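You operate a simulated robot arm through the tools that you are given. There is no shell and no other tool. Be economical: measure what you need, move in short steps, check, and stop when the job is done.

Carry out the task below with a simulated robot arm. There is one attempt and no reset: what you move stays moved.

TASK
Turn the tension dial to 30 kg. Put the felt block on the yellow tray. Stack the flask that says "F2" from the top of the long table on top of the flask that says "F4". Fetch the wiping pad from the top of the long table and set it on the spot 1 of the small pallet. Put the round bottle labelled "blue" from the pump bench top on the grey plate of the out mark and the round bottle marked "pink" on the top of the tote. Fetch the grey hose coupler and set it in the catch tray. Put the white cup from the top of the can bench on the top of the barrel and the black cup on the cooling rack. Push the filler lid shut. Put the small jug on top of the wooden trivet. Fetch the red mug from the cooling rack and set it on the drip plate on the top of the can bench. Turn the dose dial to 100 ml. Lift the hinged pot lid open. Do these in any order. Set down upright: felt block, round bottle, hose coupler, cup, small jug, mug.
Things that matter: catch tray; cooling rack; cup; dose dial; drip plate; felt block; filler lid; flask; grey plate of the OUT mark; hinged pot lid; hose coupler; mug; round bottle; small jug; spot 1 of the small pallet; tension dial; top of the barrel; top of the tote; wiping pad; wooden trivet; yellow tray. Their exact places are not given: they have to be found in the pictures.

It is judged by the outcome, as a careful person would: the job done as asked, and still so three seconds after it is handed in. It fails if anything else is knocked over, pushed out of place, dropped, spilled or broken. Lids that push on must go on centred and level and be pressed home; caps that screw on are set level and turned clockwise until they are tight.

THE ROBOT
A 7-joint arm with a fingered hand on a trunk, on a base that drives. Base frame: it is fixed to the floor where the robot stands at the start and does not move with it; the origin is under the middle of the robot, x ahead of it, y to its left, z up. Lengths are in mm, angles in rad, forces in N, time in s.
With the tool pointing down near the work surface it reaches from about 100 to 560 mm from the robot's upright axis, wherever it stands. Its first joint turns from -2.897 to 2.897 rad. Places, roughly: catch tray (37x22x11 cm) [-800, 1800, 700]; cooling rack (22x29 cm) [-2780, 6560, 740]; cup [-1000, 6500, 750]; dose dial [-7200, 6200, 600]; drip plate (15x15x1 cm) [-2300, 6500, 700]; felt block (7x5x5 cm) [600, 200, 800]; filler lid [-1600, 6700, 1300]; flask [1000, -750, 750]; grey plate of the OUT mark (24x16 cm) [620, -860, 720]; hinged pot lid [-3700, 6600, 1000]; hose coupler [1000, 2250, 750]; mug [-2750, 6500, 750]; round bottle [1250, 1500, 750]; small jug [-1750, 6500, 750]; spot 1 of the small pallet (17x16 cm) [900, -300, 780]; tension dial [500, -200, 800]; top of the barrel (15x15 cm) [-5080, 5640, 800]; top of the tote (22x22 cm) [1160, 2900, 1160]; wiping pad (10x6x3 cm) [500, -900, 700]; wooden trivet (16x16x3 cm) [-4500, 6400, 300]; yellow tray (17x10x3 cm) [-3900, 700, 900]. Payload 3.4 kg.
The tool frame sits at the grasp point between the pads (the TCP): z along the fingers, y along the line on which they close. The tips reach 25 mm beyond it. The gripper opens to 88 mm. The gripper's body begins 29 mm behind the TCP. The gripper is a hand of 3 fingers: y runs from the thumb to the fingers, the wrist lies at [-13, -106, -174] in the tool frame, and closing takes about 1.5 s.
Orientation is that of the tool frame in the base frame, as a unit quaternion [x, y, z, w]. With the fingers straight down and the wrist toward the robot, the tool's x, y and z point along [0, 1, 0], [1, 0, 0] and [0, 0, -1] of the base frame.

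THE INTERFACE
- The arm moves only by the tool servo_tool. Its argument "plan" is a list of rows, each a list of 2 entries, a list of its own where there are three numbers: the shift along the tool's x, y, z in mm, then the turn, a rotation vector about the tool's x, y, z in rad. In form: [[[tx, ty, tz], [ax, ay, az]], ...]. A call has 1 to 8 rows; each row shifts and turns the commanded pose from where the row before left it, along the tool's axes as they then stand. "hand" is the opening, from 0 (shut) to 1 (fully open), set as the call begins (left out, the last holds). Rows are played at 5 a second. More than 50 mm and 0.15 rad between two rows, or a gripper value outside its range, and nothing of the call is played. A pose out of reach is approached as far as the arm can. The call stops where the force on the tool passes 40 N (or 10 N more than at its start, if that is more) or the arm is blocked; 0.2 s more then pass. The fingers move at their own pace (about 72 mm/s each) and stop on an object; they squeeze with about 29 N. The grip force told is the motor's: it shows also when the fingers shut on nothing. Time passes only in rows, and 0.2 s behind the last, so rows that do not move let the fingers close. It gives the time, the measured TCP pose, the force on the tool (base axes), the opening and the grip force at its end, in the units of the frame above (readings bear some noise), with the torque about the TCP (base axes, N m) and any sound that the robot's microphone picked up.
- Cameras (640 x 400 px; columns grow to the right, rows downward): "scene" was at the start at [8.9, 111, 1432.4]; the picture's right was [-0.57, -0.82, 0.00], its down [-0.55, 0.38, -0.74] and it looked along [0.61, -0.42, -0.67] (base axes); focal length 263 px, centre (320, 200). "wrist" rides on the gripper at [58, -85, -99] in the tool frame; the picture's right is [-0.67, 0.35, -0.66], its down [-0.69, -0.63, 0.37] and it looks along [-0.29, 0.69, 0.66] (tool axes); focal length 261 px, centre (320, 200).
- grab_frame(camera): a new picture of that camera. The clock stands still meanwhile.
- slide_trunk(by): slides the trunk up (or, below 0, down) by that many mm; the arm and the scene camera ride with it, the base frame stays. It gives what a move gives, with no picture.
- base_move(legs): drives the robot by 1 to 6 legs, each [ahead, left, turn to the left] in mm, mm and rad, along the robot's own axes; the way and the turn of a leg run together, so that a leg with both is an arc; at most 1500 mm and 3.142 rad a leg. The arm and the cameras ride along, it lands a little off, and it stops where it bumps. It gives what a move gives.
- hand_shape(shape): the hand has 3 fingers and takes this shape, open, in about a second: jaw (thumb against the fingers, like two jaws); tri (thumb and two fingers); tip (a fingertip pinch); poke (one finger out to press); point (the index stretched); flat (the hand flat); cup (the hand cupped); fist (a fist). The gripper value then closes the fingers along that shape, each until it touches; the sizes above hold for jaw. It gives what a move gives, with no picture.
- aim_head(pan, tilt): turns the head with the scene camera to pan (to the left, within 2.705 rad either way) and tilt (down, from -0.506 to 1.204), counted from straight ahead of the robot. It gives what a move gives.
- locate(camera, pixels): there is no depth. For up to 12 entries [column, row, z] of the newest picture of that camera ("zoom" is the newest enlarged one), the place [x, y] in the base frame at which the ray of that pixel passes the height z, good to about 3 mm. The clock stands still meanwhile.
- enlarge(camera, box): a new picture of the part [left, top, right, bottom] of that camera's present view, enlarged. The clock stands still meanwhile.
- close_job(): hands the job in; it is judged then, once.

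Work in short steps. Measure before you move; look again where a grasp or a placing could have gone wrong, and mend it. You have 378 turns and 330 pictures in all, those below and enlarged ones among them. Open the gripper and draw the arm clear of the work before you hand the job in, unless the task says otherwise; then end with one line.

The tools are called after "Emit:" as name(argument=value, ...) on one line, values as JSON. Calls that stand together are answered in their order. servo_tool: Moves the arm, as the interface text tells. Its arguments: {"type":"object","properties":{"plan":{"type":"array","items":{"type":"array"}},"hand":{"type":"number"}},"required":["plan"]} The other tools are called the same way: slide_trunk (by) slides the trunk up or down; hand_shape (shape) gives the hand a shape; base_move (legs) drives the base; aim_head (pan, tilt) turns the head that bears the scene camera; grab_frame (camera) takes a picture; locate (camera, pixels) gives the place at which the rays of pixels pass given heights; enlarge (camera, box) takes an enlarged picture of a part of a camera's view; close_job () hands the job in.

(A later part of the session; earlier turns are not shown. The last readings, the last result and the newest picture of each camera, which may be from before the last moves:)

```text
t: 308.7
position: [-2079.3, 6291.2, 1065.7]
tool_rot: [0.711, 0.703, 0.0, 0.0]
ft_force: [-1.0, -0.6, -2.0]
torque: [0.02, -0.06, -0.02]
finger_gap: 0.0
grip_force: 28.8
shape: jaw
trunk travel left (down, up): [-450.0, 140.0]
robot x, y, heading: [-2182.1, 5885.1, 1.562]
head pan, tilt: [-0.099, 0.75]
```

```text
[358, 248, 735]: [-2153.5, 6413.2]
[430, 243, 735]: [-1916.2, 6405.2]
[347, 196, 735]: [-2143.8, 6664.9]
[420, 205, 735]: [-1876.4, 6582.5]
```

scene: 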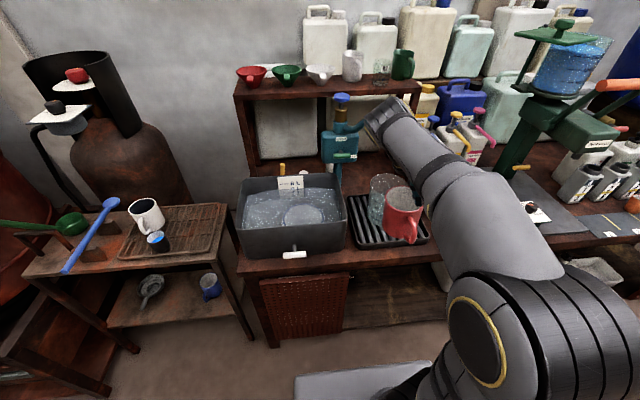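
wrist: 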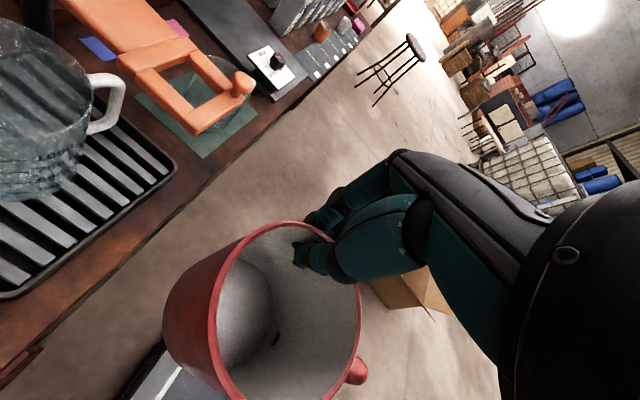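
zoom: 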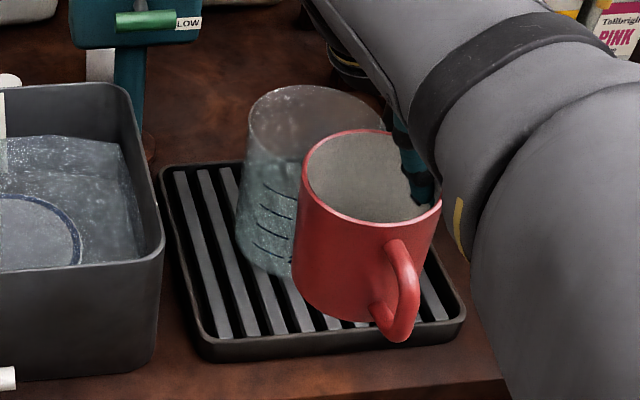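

Emit:
aim_head(pan=-0.6, tilt=0.7)

Emit:
enlarge(camera="scene", box=[160, 80, 480, 280])

Emit:
grab_frame(camera="scene")

```text
t: 309.6
position: [-2078.4, 6290.5, 1066.2]
tool_rot: [0.711, 0.703, -0.001, 0.0]
ft_force: [-0.2, 0.4, -2.2]
torque: [0.0, -0.09, -0.02]
finger_gap: 0.0
grip_force: 28.9
shape: jaw
trunk travel left (down, up): [-450.0, 140.0]
robot x, y, heading: [-2184.5, 5889.2, 1.559]
head pan, tilt: [-0.6, 0.7]
```

```text
2.00 times, centred on (320, 180) of scene
```

zoom: 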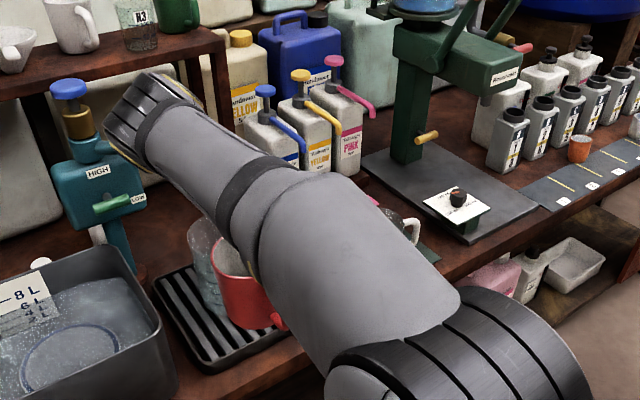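

```text
192 pictures are left
```

scene: 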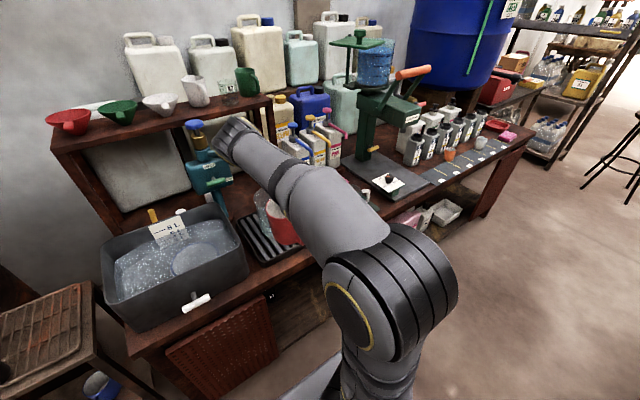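

Emit:
enlarge(camera="scene", box=[90, 200, 260, 330])

Emit:
locate(camera="zoom", pixels=[[390, 200, 740], [330, 200, 740], [450, 200, 740], [390, 165, 740], [390, 240, 740]])

```text
3.08 times, centred on (175, 265) of scene
```

zoom: 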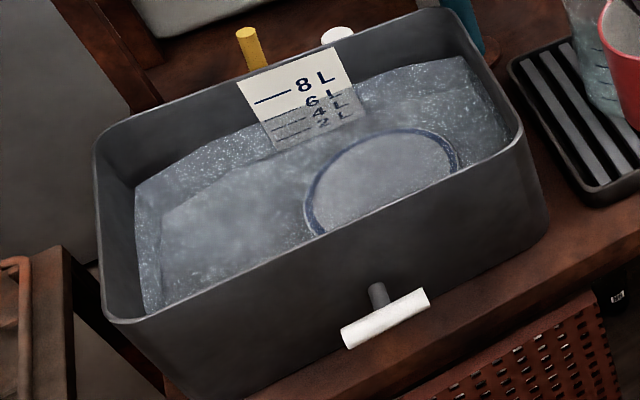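

```text
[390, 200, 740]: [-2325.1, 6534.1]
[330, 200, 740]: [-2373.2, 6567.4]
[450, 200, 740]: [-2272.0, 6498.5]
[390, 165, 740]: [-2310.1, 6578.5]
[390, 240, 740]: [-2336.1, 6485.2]
```

There is a ⌀≈15 cm blue-rimmed plate in the tub at about (-2315,6550), which matches the stated place and size of the drip plate better than the slatted tray. Look from closer and higher.

Emit:
slide_trunk(by=130)

Emit:
base_move(legs=[[0, 240, 0.01]])

Emit:
aim_head(pan=0.15, tilt=0.9)

Emit:
grab_frame(camera="scene")

Emit:
grab_frame(camera="wrist")

```text
t: 311.2
position: [-2078.9, 6288.7, 1196.1]
tool_rot: [0.711, 0.704, 0.0, 0.002]
ft_force: [-0.4, 0.0, -1.9]
torque: [0.02, -0.06, 0.02]
finger_gap: 0.3
grip_force: 28.6
shape: jaw
trunk travel left (down, up): [-580.0, 10.0]
robot x, y, heading: [-2181.9, 5885.3, 1.56]
head pan, tilt: [-0.6, 0.7]
```

```text
t: 313.0
position: [-2321.9, 6291.9, 1195.7]
tool_rot: [0.71, 0.704, 0.001, 0.001]
ft_force: [-0.3, 0.5, -1.8]
torque: [0.03, -0.05, -0.01]
finger_gap: 0.0
grip_force: 28.5
shape: jaw
trunk travel left (down, up): [-580.0, 10.0]
robot x, y, heading: [-2422.4, 5888.7, 1.568]
head pan, tilt: [-0.6, 0.7]
```

```text
t: 314.1
position: [-2321.4, 6291.9, 1196.0]
tool_rot: [0.709, 0.705, -0.001, 0.001]
ft_force: [0.2, 0.3, -1.9]
torque: [0.02, -0.04, -0.02]
finger_gap: 0.1
grip_force: 29.1
shape: jaw
trunk travel left (down, up): [-580.0, 10.0]
robot x, y, heading: [-2425.5, 5886.1, 1.567]
head pan, tilt: [0.15, 0.901]
```

```text
190 pictures are left
```

scene: 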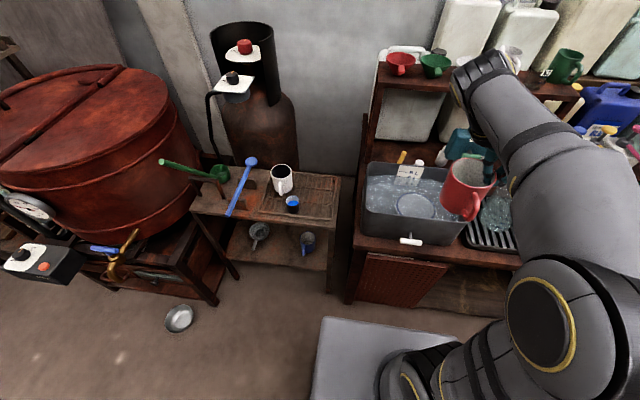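

```text
189 pictures are left
```

wrist: 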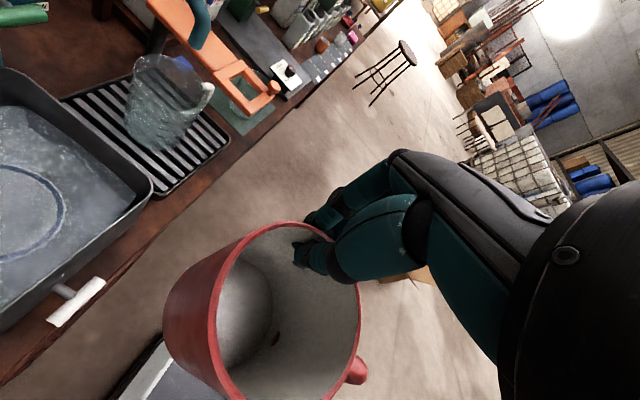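

Emit:
enlarge(camera="scene", box=[350, 150, 480, 250])

Emit:
locate(camera="zoom", pixels=[[320, 200, 735]])

Emit:
enlarge(camera="wrist", box=[0, 40, 240, 240])

```text
4.00 times, centred on (415, 200) of scene
```

zoom: 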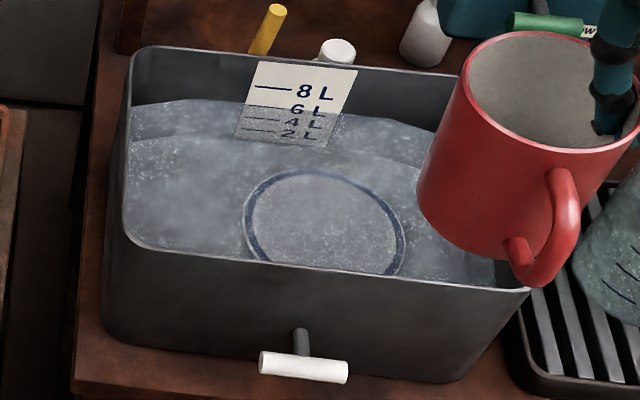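

```text
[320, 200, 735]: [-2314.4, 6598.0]
```

```text
2.00 times, centred on (120, 140) of wrist
```

zoom: 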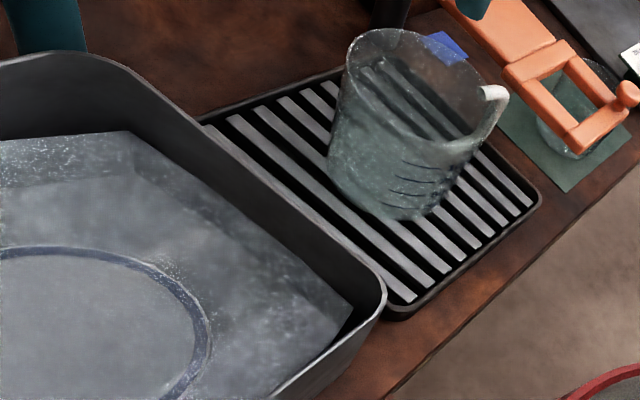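

Emit:
locate(camera="scene", pixels=[[416, 209, 728], [396, 208, 728], [436, 210, 728], [416, 193, 728], [416, 209, 745], [396, 208, 745], [436, 210, 745], [416, 193, 745]])

```text
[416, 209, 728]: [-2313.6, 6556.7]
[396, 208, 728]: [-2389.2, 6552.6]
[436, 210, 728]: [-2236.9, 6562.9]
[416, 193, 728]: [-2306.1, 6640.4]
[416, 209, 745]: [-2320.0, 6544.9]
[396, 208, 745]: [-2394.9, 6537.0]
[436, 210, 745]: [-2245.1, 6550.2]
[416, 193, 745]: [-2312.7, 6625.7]
```

The plate is 152 mm across and sits where the drip plate is said to be, so that is the target. It is deep in; check how close the base can get to the bench front.

Emit:
aim_head(pan=0.0, tilt=1.2)

Emit:
grab_frame(camera="scene")

Emit:
locate(camera="scene", pixels=[[400, 200, 720], [400, 250, 720], [320, 300, 250], [320, 250, 0], [380, 250, 0]])

```text
t: 314.9
position: [-2321.6, 6291.2, 1197.1]
tool_rot: [0.709, 0.705, -0.001, 0.001]
ft_force: [0.6, 0.0, -2.8]
torque: [0.02, -0.07, 0.0]
finger_gap: 0.1
grip_force: 28.9
shape: jaw
trunk travel left (down, up): [-580.0, 10.0]
robot x, y, heading: [-2426.5, 5889.1, 1.567]
head pan, tilt: [0.0, 1.201]
```

```text
186 pictures are left
```

scene: 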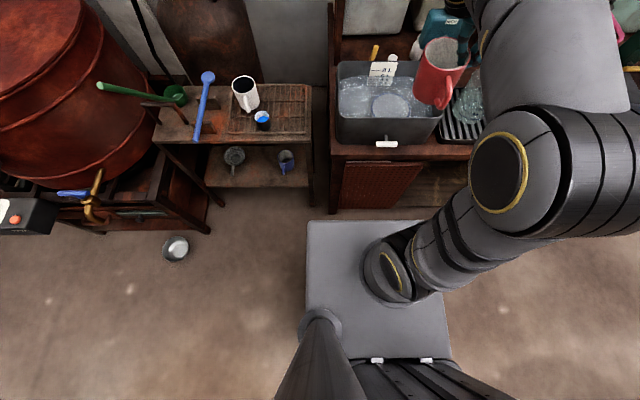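

```text
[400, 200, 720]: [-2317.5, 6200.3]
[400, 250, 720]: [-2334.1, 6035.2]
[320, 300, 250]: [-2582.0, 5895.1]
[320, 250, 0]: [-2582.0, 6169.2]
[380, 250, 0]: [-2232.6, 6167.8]
```

Emit:
locate(camera="scene", pixels=[[380, 221, 200], [380, 221, 300], [380, 221, 400], [340, 208, 0], [400, 207, 0], [400, 207, 100], [380, 157, 725], [308, 221, 250], [424, 221, 250], [390, 102, 728], [340, 63, 820], [344, 143, 725]])

```text
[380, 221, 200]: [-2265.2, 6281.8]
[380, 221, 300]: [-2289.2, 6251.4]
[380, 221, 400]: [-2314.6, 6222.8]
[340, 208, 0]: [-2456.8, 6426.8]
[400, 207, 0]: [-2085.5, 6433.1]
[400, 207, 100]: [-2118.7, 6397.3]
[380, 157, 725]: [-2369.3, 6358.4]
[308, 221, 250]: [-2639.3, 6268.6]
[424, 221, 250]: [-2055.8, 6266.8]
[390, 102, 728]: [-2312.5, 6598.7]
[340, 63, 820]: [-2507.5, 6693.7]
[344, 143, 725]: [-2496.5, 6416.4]
```

Emit:
enlarge(camera="scene", box=[330, 50, 450, 150])

```text
4.00 times, centred on (390, 100) of scene
```

zoom: 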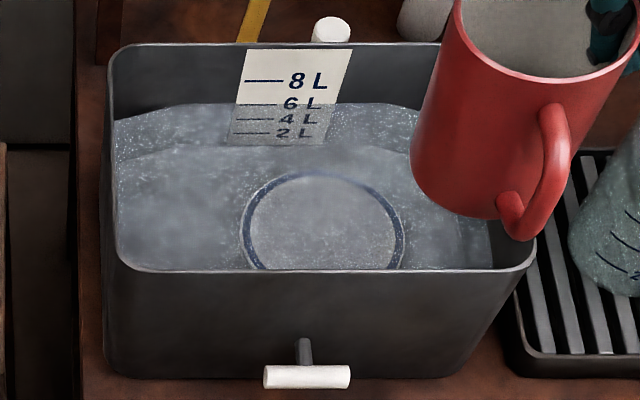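

Emit:
locate(camera="zoom", pixels=[[323, 238, 728], [240, 235, 728], [405, 240, 728], [320, 172, 728], [320, 178, 740], [290, 268, 820], [290, 268, 800], [110, 50, 820], [330, 145, 728], [150, 370, 725], [440, 380, 725]])

```text
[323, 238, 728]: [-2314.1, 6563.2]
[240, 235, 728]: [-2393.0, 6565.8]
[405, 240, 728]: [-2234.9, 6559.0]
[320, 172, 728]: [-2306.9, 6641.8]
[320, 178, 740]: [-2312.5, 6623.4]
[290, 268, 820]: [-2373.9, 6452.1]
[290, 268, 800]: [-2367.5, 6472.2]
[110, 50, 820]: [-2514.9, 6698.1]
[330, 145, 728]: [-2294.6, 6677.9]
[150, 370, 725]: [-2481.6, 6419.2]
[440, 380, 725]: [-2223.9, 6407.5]
```

Plate centre ≈(-2313,6560). Lower the trunk again, drive to x≈-2276 and ahead ~105.

Emit:
slide_trunk(by=-130)

Emit:
base_move(legs=[[0, -150, 0], [105, 0, 0]])

Emit:
aim_head(pan=0.0, tilt=0.9)

Emit:
grab_frame(camera="scene")

```text
t: 316.5
position: [-2321.4, 6292.2, 1066.0]
tool_rot: [0.709, 0.705, -0.001, 0.001]
ft_force: [-0.5, 0.7, -2.0]
torque: [0.03, -0.06, 0.03]
finger_gap: 0.0
grip_force: 28.9
shape: jaw
trunk travel left (down, up): [-450.0, 140.0]
robot x, y, heading: [-2424.6, 5888.8, 1.57]
head pan, tilt: [0.0, 1.201]
```

```text
t: 318.6
position: [-2170.7, 6398.5, 1065.3]
tool_rot: [0.709, 0.705, 0.0, 0.001]
ft_force: [0.0, -0.4, -1.2]
torque: [0.06, -0.04, 0.01]
finger_gap: 0.2
grip_force: 29.2
shape: jaw
trunk travel left (down, up): [-450.0, 140.0]
robot x, y, heading: [-2270.1, 5994.2, 1.566]
head pan, tilt: [0.0, 1.201]
```

```text
t: 319.4
position: [-2171.1, 6397.2, 1065.6]
tool_rot: [0.709, 0.706, -0.001, 0.001]
ft_force: [-0.6, 0.5, -1.9]
torque: [0.03, -0.06, 0.01]
finger_gap: 0.1
grip_force: 29.1
shape: jaw
trunk travel left (down, up): [-450.0, 140.0]
robot x, y, heading: [-2273.7, 5993.8, 1.565]
head pan, tilt: [0.0, 0.901]
```

```text
184 pictures are left
```

scene: 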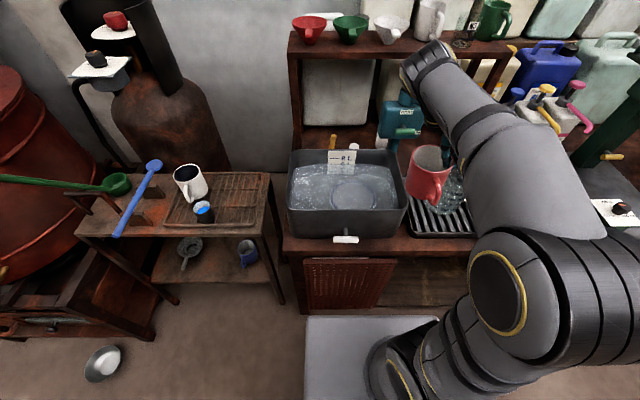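

Move over the tub plate.

Emit:
servo_tool(plan=[[[15, -10, 0], [0, 0, 0]], [[28, -19, -5], [0, 0, 0]], [[30, -20, 0], [0, 0, 0]], [[30, -20, 0], [0, 0, 0]], [[30, -20, 0], [0, 0, 0]], [[20, -15, 5], [0, 0, 0]], [[0, 0, 20], [0, 0, 0]], [[0, 0, 30], [0, 0, 0]]])

Emit:
grab_frame(camera="wrist")

Emit:
enlarge(camera="scene", box=[270, 110, 450, 260])

```text
t: 321.2
position: [-2274.0, 6551.9, 1016.9]
tool_rot: [0.71, 0.704, -0.001, 0.001]
ft_force: [0.6, -0.4, -1.9]
torque: [-0.01, -0.07, 0.03]
finger_gap: 0.1
grip_force: 29.6
shape: jaw
trunk travel left (down, up): [-450.0, 140.0]
robot x, y, heading: [-2275.1, 5993.3, 1.57]
head pan, tilt: [0.0, 0.901]
```

```text
183 pictures are left
```

wrist: 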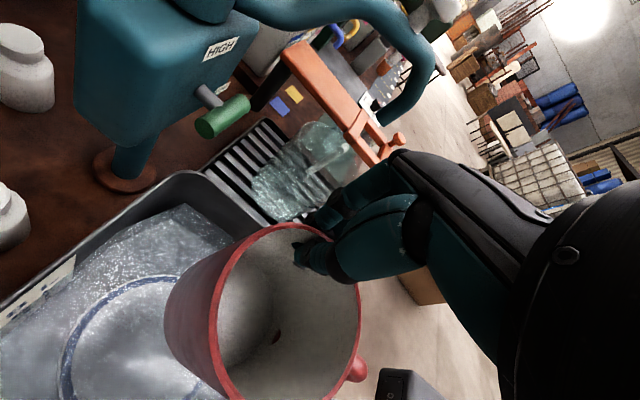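

```text
2.67 times, centred on (360, 185) of scene
```

zoom: 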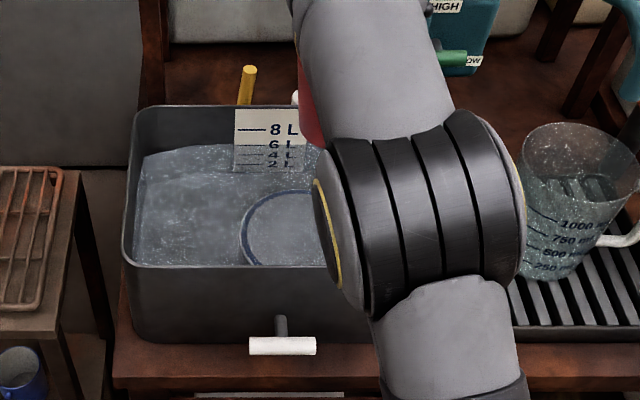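

Emit:
locate(camera="wrist", pixels=[[62, 370, 735], [135, 279, 735], [75, 320, 735], [200, 345, 735], [62, 370, 745], [135, 279, 745]])

Emit:
enlarge(camera="wrist", box=[0, 180, 240, 400])

```text
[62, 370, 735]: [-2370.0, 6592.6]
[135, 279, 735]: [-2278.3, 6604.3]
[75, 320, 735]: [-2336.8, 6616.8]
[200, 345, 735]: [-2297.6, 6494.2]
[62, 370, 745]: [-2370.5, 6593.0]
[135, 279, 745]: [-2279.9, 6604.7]
```

```text
1.82 times, centred on (120, 290) of wrist
```

zoom: 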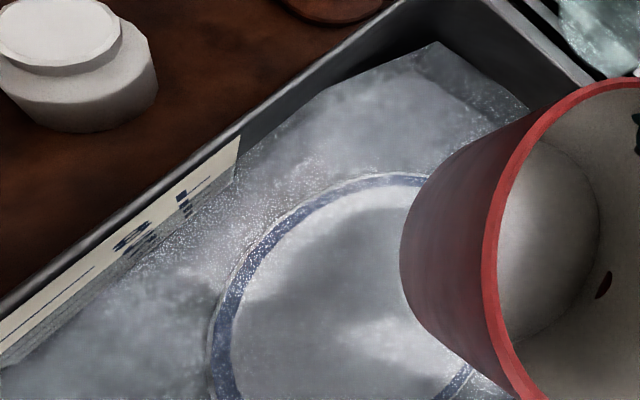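

Emit:
locate(camera="zoom", pixels=[[212, 340, 735], [335, 192, 735], [425, 177, 735], [260, 245, 735], [462, 382, 735], [210, 380, 735]])

```text
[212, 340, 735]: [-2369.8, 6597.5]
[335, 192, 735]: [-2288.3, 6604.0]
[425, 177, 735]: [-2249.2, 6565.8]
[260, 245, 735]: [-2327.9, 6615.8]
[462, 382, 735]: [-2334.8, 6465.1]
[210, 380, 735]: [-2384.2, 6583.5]
```

Circle fit gives plate centre (-2323,6542) — matches the stated rough place. Adjust and lower.

Emit:
servo_tool(plan=[[[-10, -12, 0], [0, 0, 0]], [[0, 0, 25], [0, 0, 0]], [[0, 0, 30], [0, 0, 0]], [[0, 0, 30], [0, 0, 0]], [[0, 0, 25], [0, 0, 0]], [[0, 0, 15], [0, 0, 0]], [[0, 0, 10], [0, 0, 0]], [[0, 0, 0], [0, 0, 0]]])

Emit:
grab_frame(camera="wrist")

Emit:
enlarge(camera="scene", box=[270, 110, 450, 260])

```text
t: 323.0
position: [-2285.2, 6541.6, 880.0]
tool_rot: [0.71, 0.704, -0.001, 0.001]
ft_force: [-0.3, 0.3, -1.7]
torque: [0.01, -0.04, 0.0]
finger_gap: 0.1
grip_force: 28.8
shape: jaw
trunk travel left (down, up): [-450.0, 140.0]
robot x, y, heading: [-2276.0, 5992.3, 1.569]
head pan, tilt: [0.0, 0.901]
```

```text
180 pictures are left
```

wrist: 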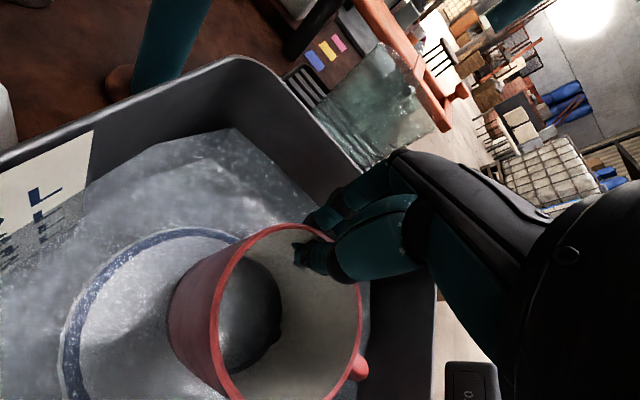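

```text
2.67 times, centred on (360, 185) of scene
```

zoom: 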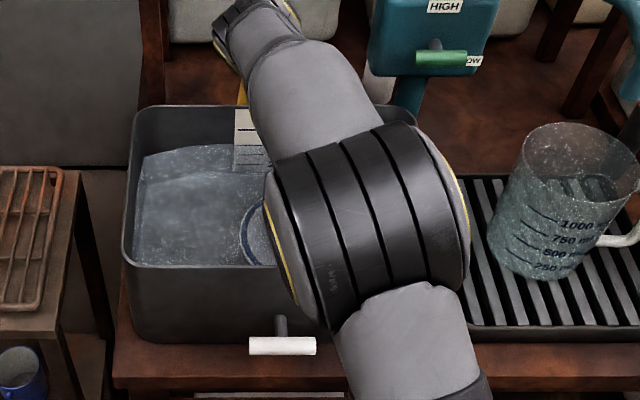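

Emit:
servo_tool(plan=[[[0, 0, 12], [0, 0, 0]], [[0, 0, 12], [0, 0, 0]], [[0, 0, 10], [0, 0, 0]], [[0, 0, 5], [0, 0, 0]], [[0, 0, 0], [0, 0, 0]]])

Emit:
grab_frame(camera="wrist")

```text
t: 324.2
position: [-2285.1, 6540.6, 840.6]
tool_rot: [0.709, 0.705, 0.0, 0.0]
ft_force: [0.7, 0.2, -2.1]
torque: [0.03, -0.02, 0.01]
finger_gap: 0.2
grip_force: 29.2
shape: jaw
trunk travel left (down, up): [-450.0, 140.0]
robot x, y, heading: [-2272.1, 5994.9, 1.569]
head pan, tilt: [0.0, 0.901]
```

```text
178 pictures are left
```

wrist: 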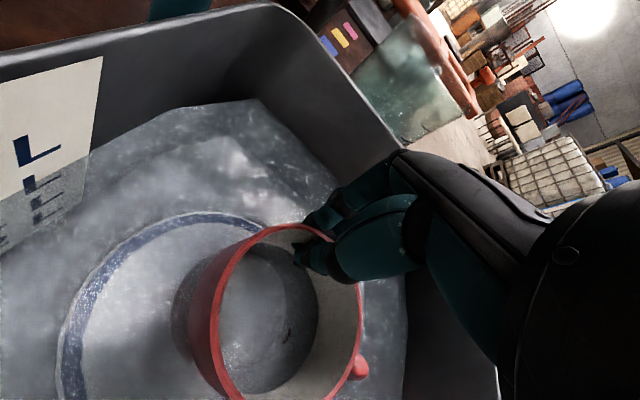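

Emit:
servo_tool(plan=[[[0, 0, 3], [0, 0, 0]], [[0, 0, 3], [0, 0, 0]], [[0, 0, 3], [0, 0, 0]], [[0, 0, 0], [0, 0, 0]]])

```text
t: 325.2
position: [-2285.8, 6540.6, 832.8]
tool_rot: [0.709, 0.706, 0.0, 0.001]
ft_force: [-0.9, 0.5, -1.3]
torque: [-0.02, 0.01, 0.02]
finger_gap: 0.0
grip_force: 29.3
shape: jaw
trunk travel left (down, up): [-450.0, 140.0]
robot x, y, heading: [-2273.3, 5997.2, 1.563]
head pan, tilt: [0.0, 0.901]
```

Emit:
servo_tool(plan=[[[0, 0, 3], [0, 0, 0]], [[0, 0, 2], [0, 0, 0]], [[0, 0, 2], [0, 0, 0]], [[0, 0, 0], [0, 0, 0]]])

```text
t: 326.2
position: [-2285.5, 6540.7, 825.5]
tool_rot: [0.709, 0.705, -0.001, 0.0]
ft_force: [-0.3, 0.2, -0.6]
torque: [-0.01, -0.06, -0.01]
finger_gap: 0.0
grip_force: 29.1
shape: jaw
trunk travel left (down, up): [-450.0, 140.0]
robot x, y, heading: [-2273.9, 5989.9, 1.565]
head pan, tilt: [0.0, 0.901]
```

Emit:
servo_tool(plan=[[[0, 0, 2], [0, 0, 0]], [[0, 0, 2], [0, 0, 0]], [[0, 0, 0], [0, 0, 0]]])

Emit:
servo_tool(plan=[[[0, 0, 2], [0, 0, 0]], [[0, 0, 2], [0, 0, 0]], [[0, 0, 0], [0, 0, 0]]])

```text
t: 327.0
position: [-2286.5, 6539.6, 821.5]
tool_rot: [0.709, 0.706, 0.001, -0.001]
ft_force: [-0.2, 1.3, 6.4]
torque: [-0.01, 0.02, 0.0]
finger_gap: 0.0
grip_force: 29.4
shape: jaw
trunk travel left (down, up): [-450.0, 140.0]
robot x, y, heading: [-2276.3, 5992.4, 1.569]
head pan, tilt: [0.0, 0.901]
```

```text
t: 327.8
position: [-2284.1, 6540.2, 818.5]
tool_rot: [0.709, 0.705, 0.001, 0.0]
ft_force: [1.8, 1.4, 29.9]
torque: [-0.02, -0.03, -0.02]
finger_gap: 0.0
grip_force: 28.8
shape: jaw
trunk travel left (down, up): [-450.0, 140.0]
robot x, y, heading: [-2273.3, 5993.5, 1.57]
head pan, tilt: [0.0, 0.901]
```

Contact on the plate. Ease off 3 mm, open and rise.

Emit:
servo_tool(plan=[[[0, 0, -3], [0, 0, 0]], [[0, 0, 0], [0, 0, 0]]])

Emit:
servo_tool(plan=[[[0, 0, 0], [0, 0, 0]], [[0, 0, 0], [0, 0, 0]], [[0, 0, 0], [0, 0, 0]], [[0, 0, 0], [0, 0, 0]], [[0, 0, -10], [0, 0, 0]], [[0, 0, -30], [0, 0, 0]], [[0, 0, -40], [0, 0, 0]], [[0, 0, -40], [0, 0, 0]]], hand=0.5)

Emit:
grab_frame(camera="wrist")

```text
t: 328.4
position: [-2284.5, 6539.6, 819.1]
tool_rot: [0.71, 0.705, 0.0, 0.001]
ft_force: [1.2, 1.5, 15.8]
torque: [0.03, -0.06, -0.02]
finger_gap: 0.0
grip_force: 29.0
shape: jaw
trunk travel left (down, up): [-450.0, 140.0]
robot x, y, heading: [-2271.7, 5996.2, 1.57]
head pan, tilt: [0.0, 0.901]
```

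```text
t: 330.2
position: [-2286.7, 6541.4, 942.9]
tool_rot: [0.71, 0.704, -0.002, 0.001]
ft_force: [-0.4, -0.1, 0.1]
torque: [0.01, 0.01, -0.04]
finger_gap: 43.7
grip_force: 0.1
shape: jaw
trunk travel left (down, up): [-450.0, 140.0]
robot x, y, heading: [-2272.1, 5997.0, 1.567]
head pan, tilt: [0.0, 0.901]
```

```text
177 pictures are left
```

wrist: 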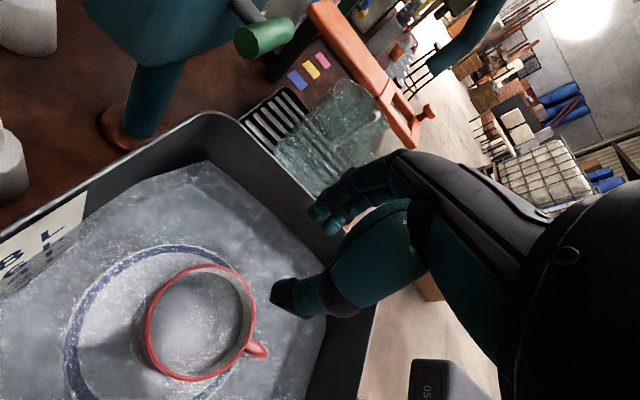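

Mug stands on the plate. Retract and drive right to inspect the filler.

Emit:
servo_tool(plan=[[[0, 0, -45], [0, 0, 0]], [[-30, 0, -35], [0, 0, 0]], [[-40, 0, -25], [0, 0, 0]], [[-40, 0, -20], [0, 0, 0]], [[-40, 0, 0], [0, 0, 0]]])

Emit:
base_move(legs=[[-110, 0, 0], [0, -560, 0]])

Emit:
aim_head(pan=0.2, tilt=0.3)

Emit:
grab_frame(camera="scene")

```text
t: 331.4
position: [-2285.2, 6389.6, 1070.9]
tool_rot: [0.709, 0.705, 0.0, -0.001]
ft_force: [-0.1, 0.3, -0.1]
torque: [0.01, -0.04, 0.02]
finger_gap: 43.4
grip_force: 0.0
shape: jaw
trunk travel left (down, up): [-450.0, 140.0]
robot x, y, heading: [-2273.4, 5991.5, 1.567]
head pan, tilt: [0.0, 0.901]
```

```text
t: 335.4
position: [-1728.3, 6277.7, 1070.9]
tool_rot: [0.71, 0.704, -0.001, 0.001]
ft_force: [0.5, 1.1, 0.7]
torque: [-0.02, 0.01, 0.01]
finger_gap: 43.6
grip_force: 0.1
shape: jaw
trunk travel left (down, up): [-450.0, 140.0]
robot x, y, heading: [-1717.9, 5882.5, 1.562]
head pan, tilt: [0.0, 0.901]
```

```text
t: 336.4
position: [-1729.3, 6277.6, 1070.1]
tool_rot: [0.71, 0.705, -0.001, 0.0]
ft_force: [1.0, 0.6, -0.1]
torque: [0.0, -0.01, 0.02]
finger_gap: 43.6
grip_force: 0.0
shape: jaw
trunk travel left (down, up): [-450.0, 140.0]
robot x, y, heading: [-1717.5, 5883.6, 1.564]
head pan, tilt: [0.201, 0.3]
```

```text
176 pictures are left
```

scene: 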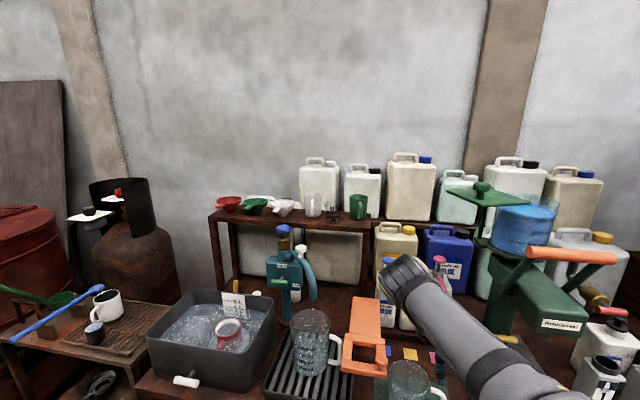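

Emit:
aim_head(pan=-0.45, tilt=0.3)

Emit:
grab_frame(camera="scene")

Emit:
enlarge(camera="scene", box=[230, 140, 430, 310])

```text
t: 337.4
position: [-1728.1, 6278.5, 1070.9]
tool_rot: [0.71, 0.704, 0.0, 0.0]
ft_force: [0.5, -0.7, 0.2]
torque: [-0.03, -0.01, 0.04]
finger_gap: 43.4
grip_force: 0.0
shape: jaw
trunk travel left (down, up): [-450.0, 140.0]
robot x, y, heading: [-1720.9, 5880.3, 1.56]
head pan, tilt: [-0.45, 0.3]
```

```text
175 pictures are left
```

scene: 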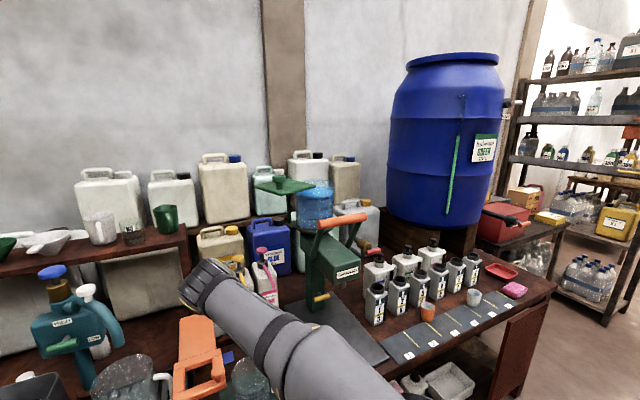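

```text
2.35 times, centred on (330, 225) of scene
```

zoom: 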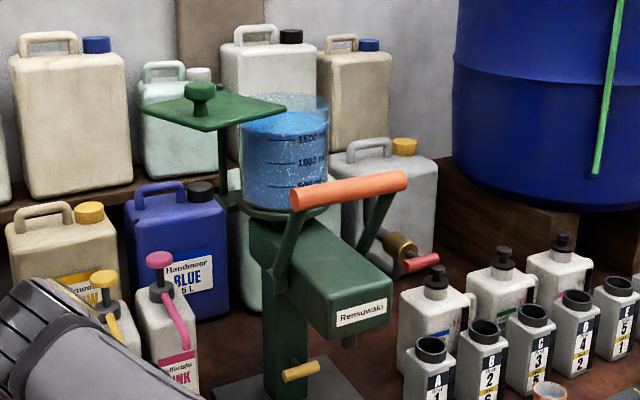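

The filler lid is a plate swinging on a vertical post beside the cylinder. Raise the trunk and move right to view it from above.

Emit:
slide_trunk(by=138)

Emit:
base_move(legs=[[0, -240, 0.01]])

Emit:
aim_head(pan=0.1, tilt=0.4)

Emit:
grab_frame(camera="scene")

Emit:
grab_frame(camera="wrist")

```text
t: 339.1
position: [-1728.3, 6277.5, 1208.6]
tool_rot: [0.71, 0.704, -0.001, 0.001]
ft_force: [-0.2, 0.2, -0.3]
torque: [0.0, 0.01, 0.0]
finger_gap: 43.8
grip_force: 0.2
shape: jaw
trunk travel left (down, up): [-588.0, 2.0]
robot x, y, heading: [-1715.7, 5879.3, 1.562]
head pan, tilt: [-0.45, 0.3]
```

```text
t: 340.9
position: [-1489.1, 6276.6, 1208.9]
tool_rot: [0.708, 0.706, 0.0, 0.0]
ft_force: [0.6, -0.1, 1.0]
torque: [-0.01, 0.02, 0.01]
finger_gap: 43.5
grip_force: 0.1
shape: jaw
trunk travel left (down, up): [-588.0, 2.0]
robot x, y, heading: [-1476.1, 5881.4, 1.569]
head pan, tilt: [-0.45, 0.3]
```

```text
t: 341.8
position: [-1490.6, 6276.6, 1208.5]
tool_rot: [0.708, 0.706, 0.0, 0.001]
ft_force: [-0.3, 0.9, -0.2]
torque: [-0.05, 0.0, -0.05]
finger_gap: 43.7
grip_force: 0.1
shape: jaw
trunk travel left (down, up): [-588.0, 2.0]
robot x, y, heading: [-1475.5, 5874.3, 1.571]
head pan, tilt: [0.099, 0.4]
```

```text
173 pictures are left
```

scene: 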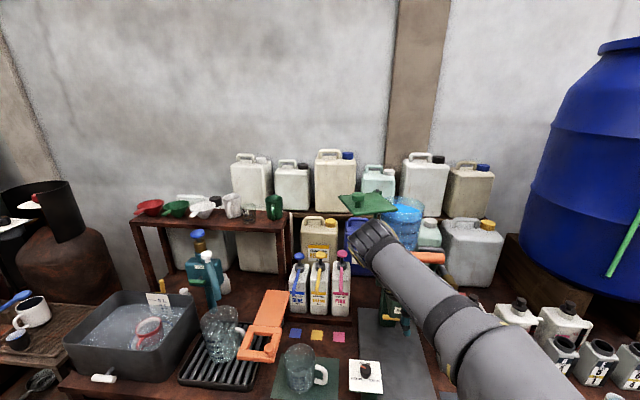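

```text
172 pictures are left
```

wrist: 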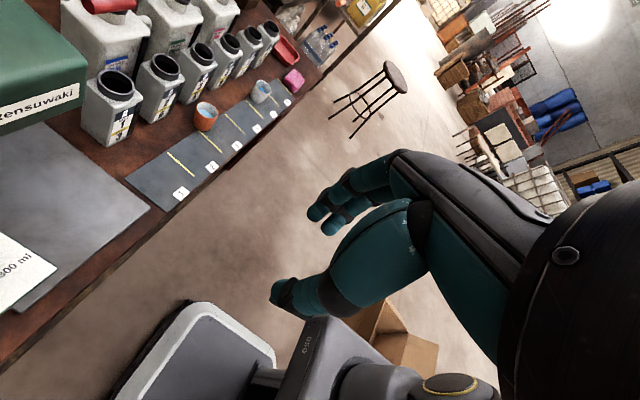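

Rotate the hand to face forward so the wrist camera sees the lid.

Emit:
servo_tool(plan=[[[0, 0, 0], [0, 0, -0.145]], [[0, 0, 0], [0, 0, -0.145]], [[0, 0, 0], [0, 0, -0.145]], [[0, 0, 0], [0, 0, -0.145]], [[0, 0, 0], [0, 0, -0.145]], [[0, 0, 0], [0, 0, -0.145]], [[0, 0, 0], [0, 0, -0.145]], [[0, 0, 0], [0, 0, -0.145]]])

Emit:
servo_tool(plan=[[[0, 0, 0], [0, 0, -0.145]], [[0, 0, 0], [0, 0, -0.145]], [[0, 0, 0], [0, 0, -0.12]], [[0, 0, 0], [0, 0, 0]]])

Emit:
grab_frame(camera="wrist")

Emit:
grab_frame(camera="scene")

```text
t: 343.6
position: [-1490.8, 6275.1, 1209.4]
tool_rot: [0.204, 0.979, 0.0, 0.001]
ft_force: [0.0, 0.3, -0.4]
torque: [0.0, -0.02, 0.0]
finger_gap: 43.6
grip_force: 0.0
shape: jaw
trunk travel left (down, up): [-588.0, 2.0]
robot x, y, heading: [-1475.5, 5879.6, 1.568]
head pan, tilt: [0.099, 0.4]
```

```text
t: 344.6
position: [-1489.6, 6277.6, 1209.8]
tool_rot: [0.001, 1.0, -0.001, -0.001]
ft_force: [0.1, 1.0, 0.3]
torque: [0.02, -0.02, -0.01]
finger_gap: 43.8
grip_force: 0.1
shape: jaw
trunk travel left (down, up): [-588.0, 2.0]
robot x, y, heading: [-1475.0, 5884.0, 1.567]
head pan, tilt: [0.099, 0.4]
```

```text
171 pictures are left
```

wrist: 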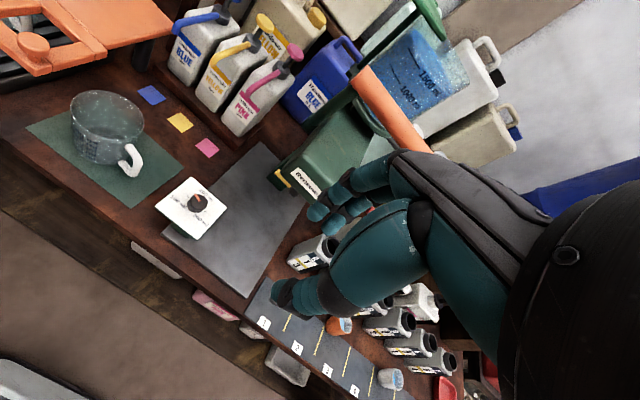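

```text
170 pictures are left
```

scene: 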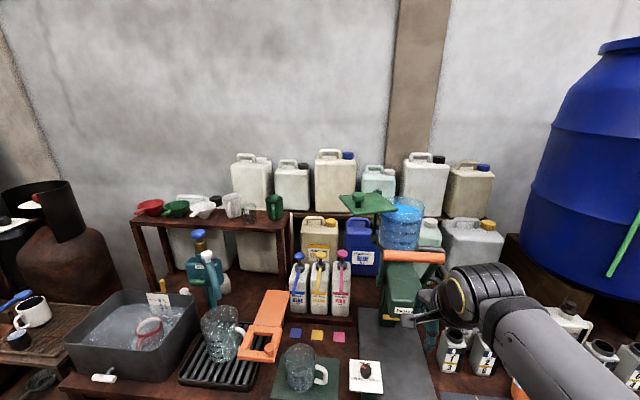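

Emit:
enlarge(camera="scene", box=[320, 170, 460, 290])

Emit:
locate(camera="zoom", pixels=[[320, 200, 1150]])

Emit:
enlarge(camera="wrist", box=[330, 0, 500, 140])

```text
3.33 times, centred on (390, 230) of scene
```

zoom: 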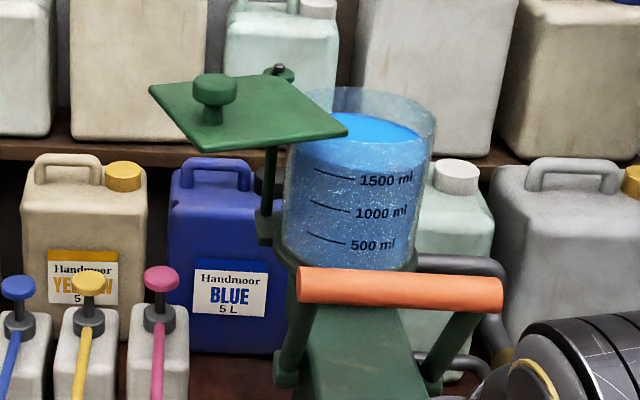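

```text
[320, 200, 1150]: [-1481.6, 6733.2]
```

```text
2.86 times, centred on (415, 70) of wrist
```

zoom: 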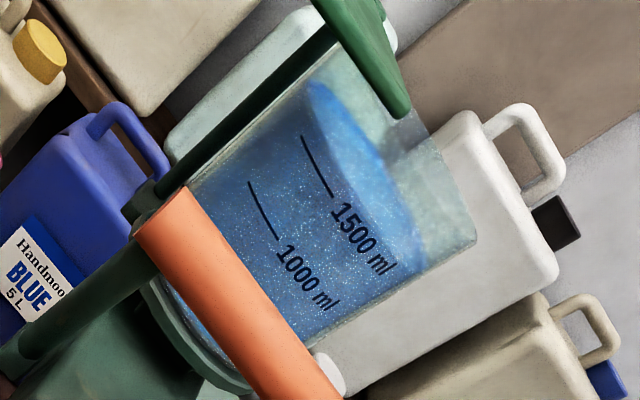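

Emit:
enlarge(camera="scene", box=[320, 170, 460, 290])

Emit:
locate(camera="zoom", pixels=[[215, 78, 1200], [215, 78, 1250], [215, 78, 1300], [280, 70, 1200], [280, 70, 1250], [348, 128, 1200], [348, 128, 1250], [150, 90, 1200], [150, 90, 1250], [190, 150, 1200], [190, 150, 1250]])

Emit:
base_move(legs=[[0, -330, 0]])

Emit:
aim_head(pan=0.5, tilt=0.4)

Emit:
grab_frame(camera="scene")

```text
3.33 times, centred on (390, 230) of scene
```

zoom: 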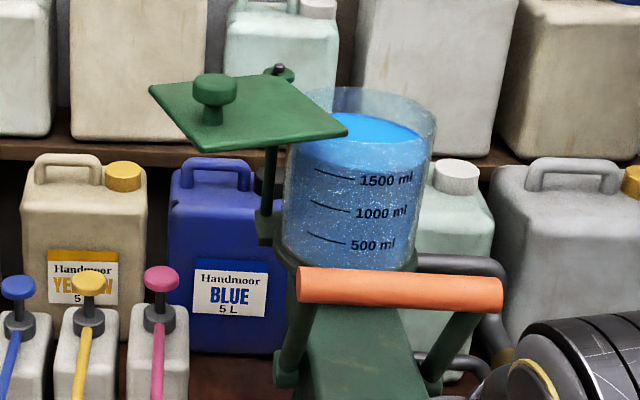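

```text
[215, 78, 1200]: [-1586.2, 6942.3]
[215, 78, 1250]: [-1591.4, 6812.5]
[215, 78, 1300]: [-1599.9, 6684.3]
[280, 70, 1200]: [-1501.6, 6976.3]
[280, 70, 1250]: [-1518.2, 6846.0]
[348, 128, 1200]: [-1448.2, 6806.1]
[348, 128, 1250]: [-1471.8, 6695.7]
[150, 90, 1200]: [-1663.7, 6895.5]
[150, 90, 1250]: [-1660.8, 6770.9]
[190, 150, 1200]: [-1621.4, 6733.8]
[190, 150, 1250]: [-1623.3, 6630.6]
```

```text
t: 346.8
position: [-1156.4, 6276.0, 1208.5]
tool_rot: [0.006, 1.0, 0.0, 0.0]
ft_force: [-0.9, -0.1, 0.0]
torque: [-0.01, -0.02, -0.03]
finger_gap: 43.8
grip_force: 0.2
shape: jaw
trunk travel left (down, up): [-588.0, 2.0]
robot x, y, heading: [-1145.5, 5876.0, 1.561]
head pan, tilt: [0.099, 0.4]
```

```text
t: 347.7
position: [-1156.3, 6276.5, 1209.9]
tool_rot: [0.005, 1.0, -0.001, 0.0]
ft_force: [-0.3, -0.2, 0.7]
torque: [-0.03, 0.01, 0.02]
finger_gap: 44.0
grip_force: 0.1
shape: jaw
trunk travel left (down, up): [-588.0, 2.0]
robot x, y, heading: [-1147.1, 5879.2, 1.558]
head pan, tilt: [0.499, 0.4]
```

```text
166 pictures are left
```

scene: 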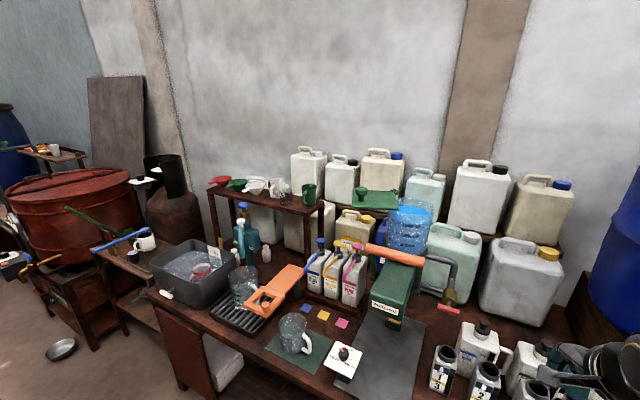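

Emit:
enlarge(camera="scene", box=[340, 170, 480, 290])

Emit:
locate(camera="zoom", pixels=[[320, 200, 1200], [320, 200, 1250]])

```text
3.33 times, centred on (410, 230) of scene
```

zoom: 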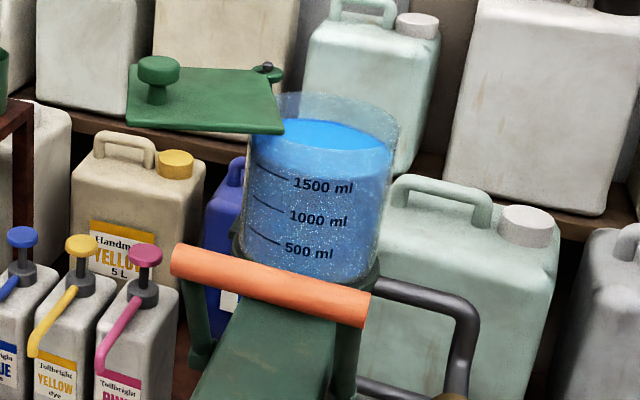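

```text
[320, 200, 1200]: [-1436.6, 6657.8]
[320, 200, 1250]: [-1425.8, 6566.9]
```

Emit:
locate(camera="zoom", pixels=[[158, 68, 1250], [158, 68, 1300], [267, 68, 1200], [267, 68, 1250], [283, 130, 1200], [283, 130, 1250], [134, 66, 1250], [127, 126, 1200], [127, 126, 1250], [325, 130, 1200], [325, 125, 1250]])

```text
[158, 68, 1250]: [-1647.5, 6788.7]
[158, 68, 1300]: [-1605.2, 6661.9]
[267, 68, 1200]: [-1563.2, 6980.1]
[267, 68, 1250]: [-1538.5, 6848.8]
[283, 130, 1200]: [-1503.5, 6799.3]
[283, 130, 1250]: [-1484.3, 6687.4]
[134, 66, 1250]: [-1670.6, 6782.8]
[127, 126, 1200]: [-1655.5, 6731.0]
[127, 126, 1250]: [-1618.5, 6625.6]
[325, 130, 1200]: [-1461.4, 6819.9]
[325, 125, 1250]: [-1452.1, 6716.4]
```

Triangulated: plate z≈1265, pivot post at (-1526,6783), knob top (-1600,6660,1305), cylinder centre ≈(-1453,6716). Closing = swing ~73° counter-clockwise. Check the orange lever's height.

Emit:
locate(camera="zoom", pixels=[[172, 258, 1000], [172, 258, 1100], [368, 308, 1000], [368, 308, 1100]])

Emit:
base_move(legs=[[0, 330, 0.01]])

Emit:
aim_head(pan=0.099, tilt=0.4)

Emit:
enlarge(camera="scene", box=[320, 170, 460, 290])

```text
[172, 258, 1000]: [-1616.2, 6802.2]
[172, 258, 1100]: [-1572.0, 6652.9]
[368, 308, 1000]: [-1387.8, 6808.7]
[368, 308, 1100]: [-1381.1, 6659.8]
```

```text
t: 349.9
position: [-1500.0, 6277.5, 1209.3]
tool_rot: [0.003, 1.0, 0.0, -0.001]
ft_force: [-0.9, -0.4, 0.1]
torque: [0.0, -0.03, -0.02]
finger_gap: 43.4
grip_force: 0.0
shape: jaw
trunk travel left (down, up): [-588.0, 2.0]
robot x, y, heading: [-1491.7, 5880.2, 1.571]
head pan, tilt: [0.499, 0.4]
```

```text
t: 350.8
position: [-1499.0, 6278.0, 1209.1]
tool_rot: [0.003, 1.0, -0.001, 0.0]
ft_force: [-0.1, -0.3, -0.3]
torque: [0.02, -0.02, 0.01]
finger_gap: 43.5
grip_force: 0.1
shape: jaw
trunk travel left (down, up): [-588.0, 2.0]
robot x, y, heading: [-1486.8, 5881.2, 1.572]
head pan, tilt: [0.099, 0.4]
```

```text
3.33 times, centred on (390, 230) of scene
```

zoom: 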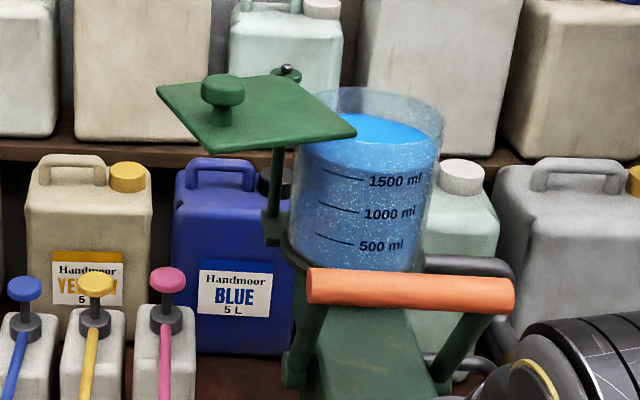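

Emit:
locate(camera="zoom", pixels=[[308, 285, 1100], [308, 285, 1200], [514, 293, 1100], [514, 293, 1200], [223, 78, 1305], [288, 68, 1275], [370, 118, 1255], [356, 135, 1265], [370, 118, 1240]])

```text
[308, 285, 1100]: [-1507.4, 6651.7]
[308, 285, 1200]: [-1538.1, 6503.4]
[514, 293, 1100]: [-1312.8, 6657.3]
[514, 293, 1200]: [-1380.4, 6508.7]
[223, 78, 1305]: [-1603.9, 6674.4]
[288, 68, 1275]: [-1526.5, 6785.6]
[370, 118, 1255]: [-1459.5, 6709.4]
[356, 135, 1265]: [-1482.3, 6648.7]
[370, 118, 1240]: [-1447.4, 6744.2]
```

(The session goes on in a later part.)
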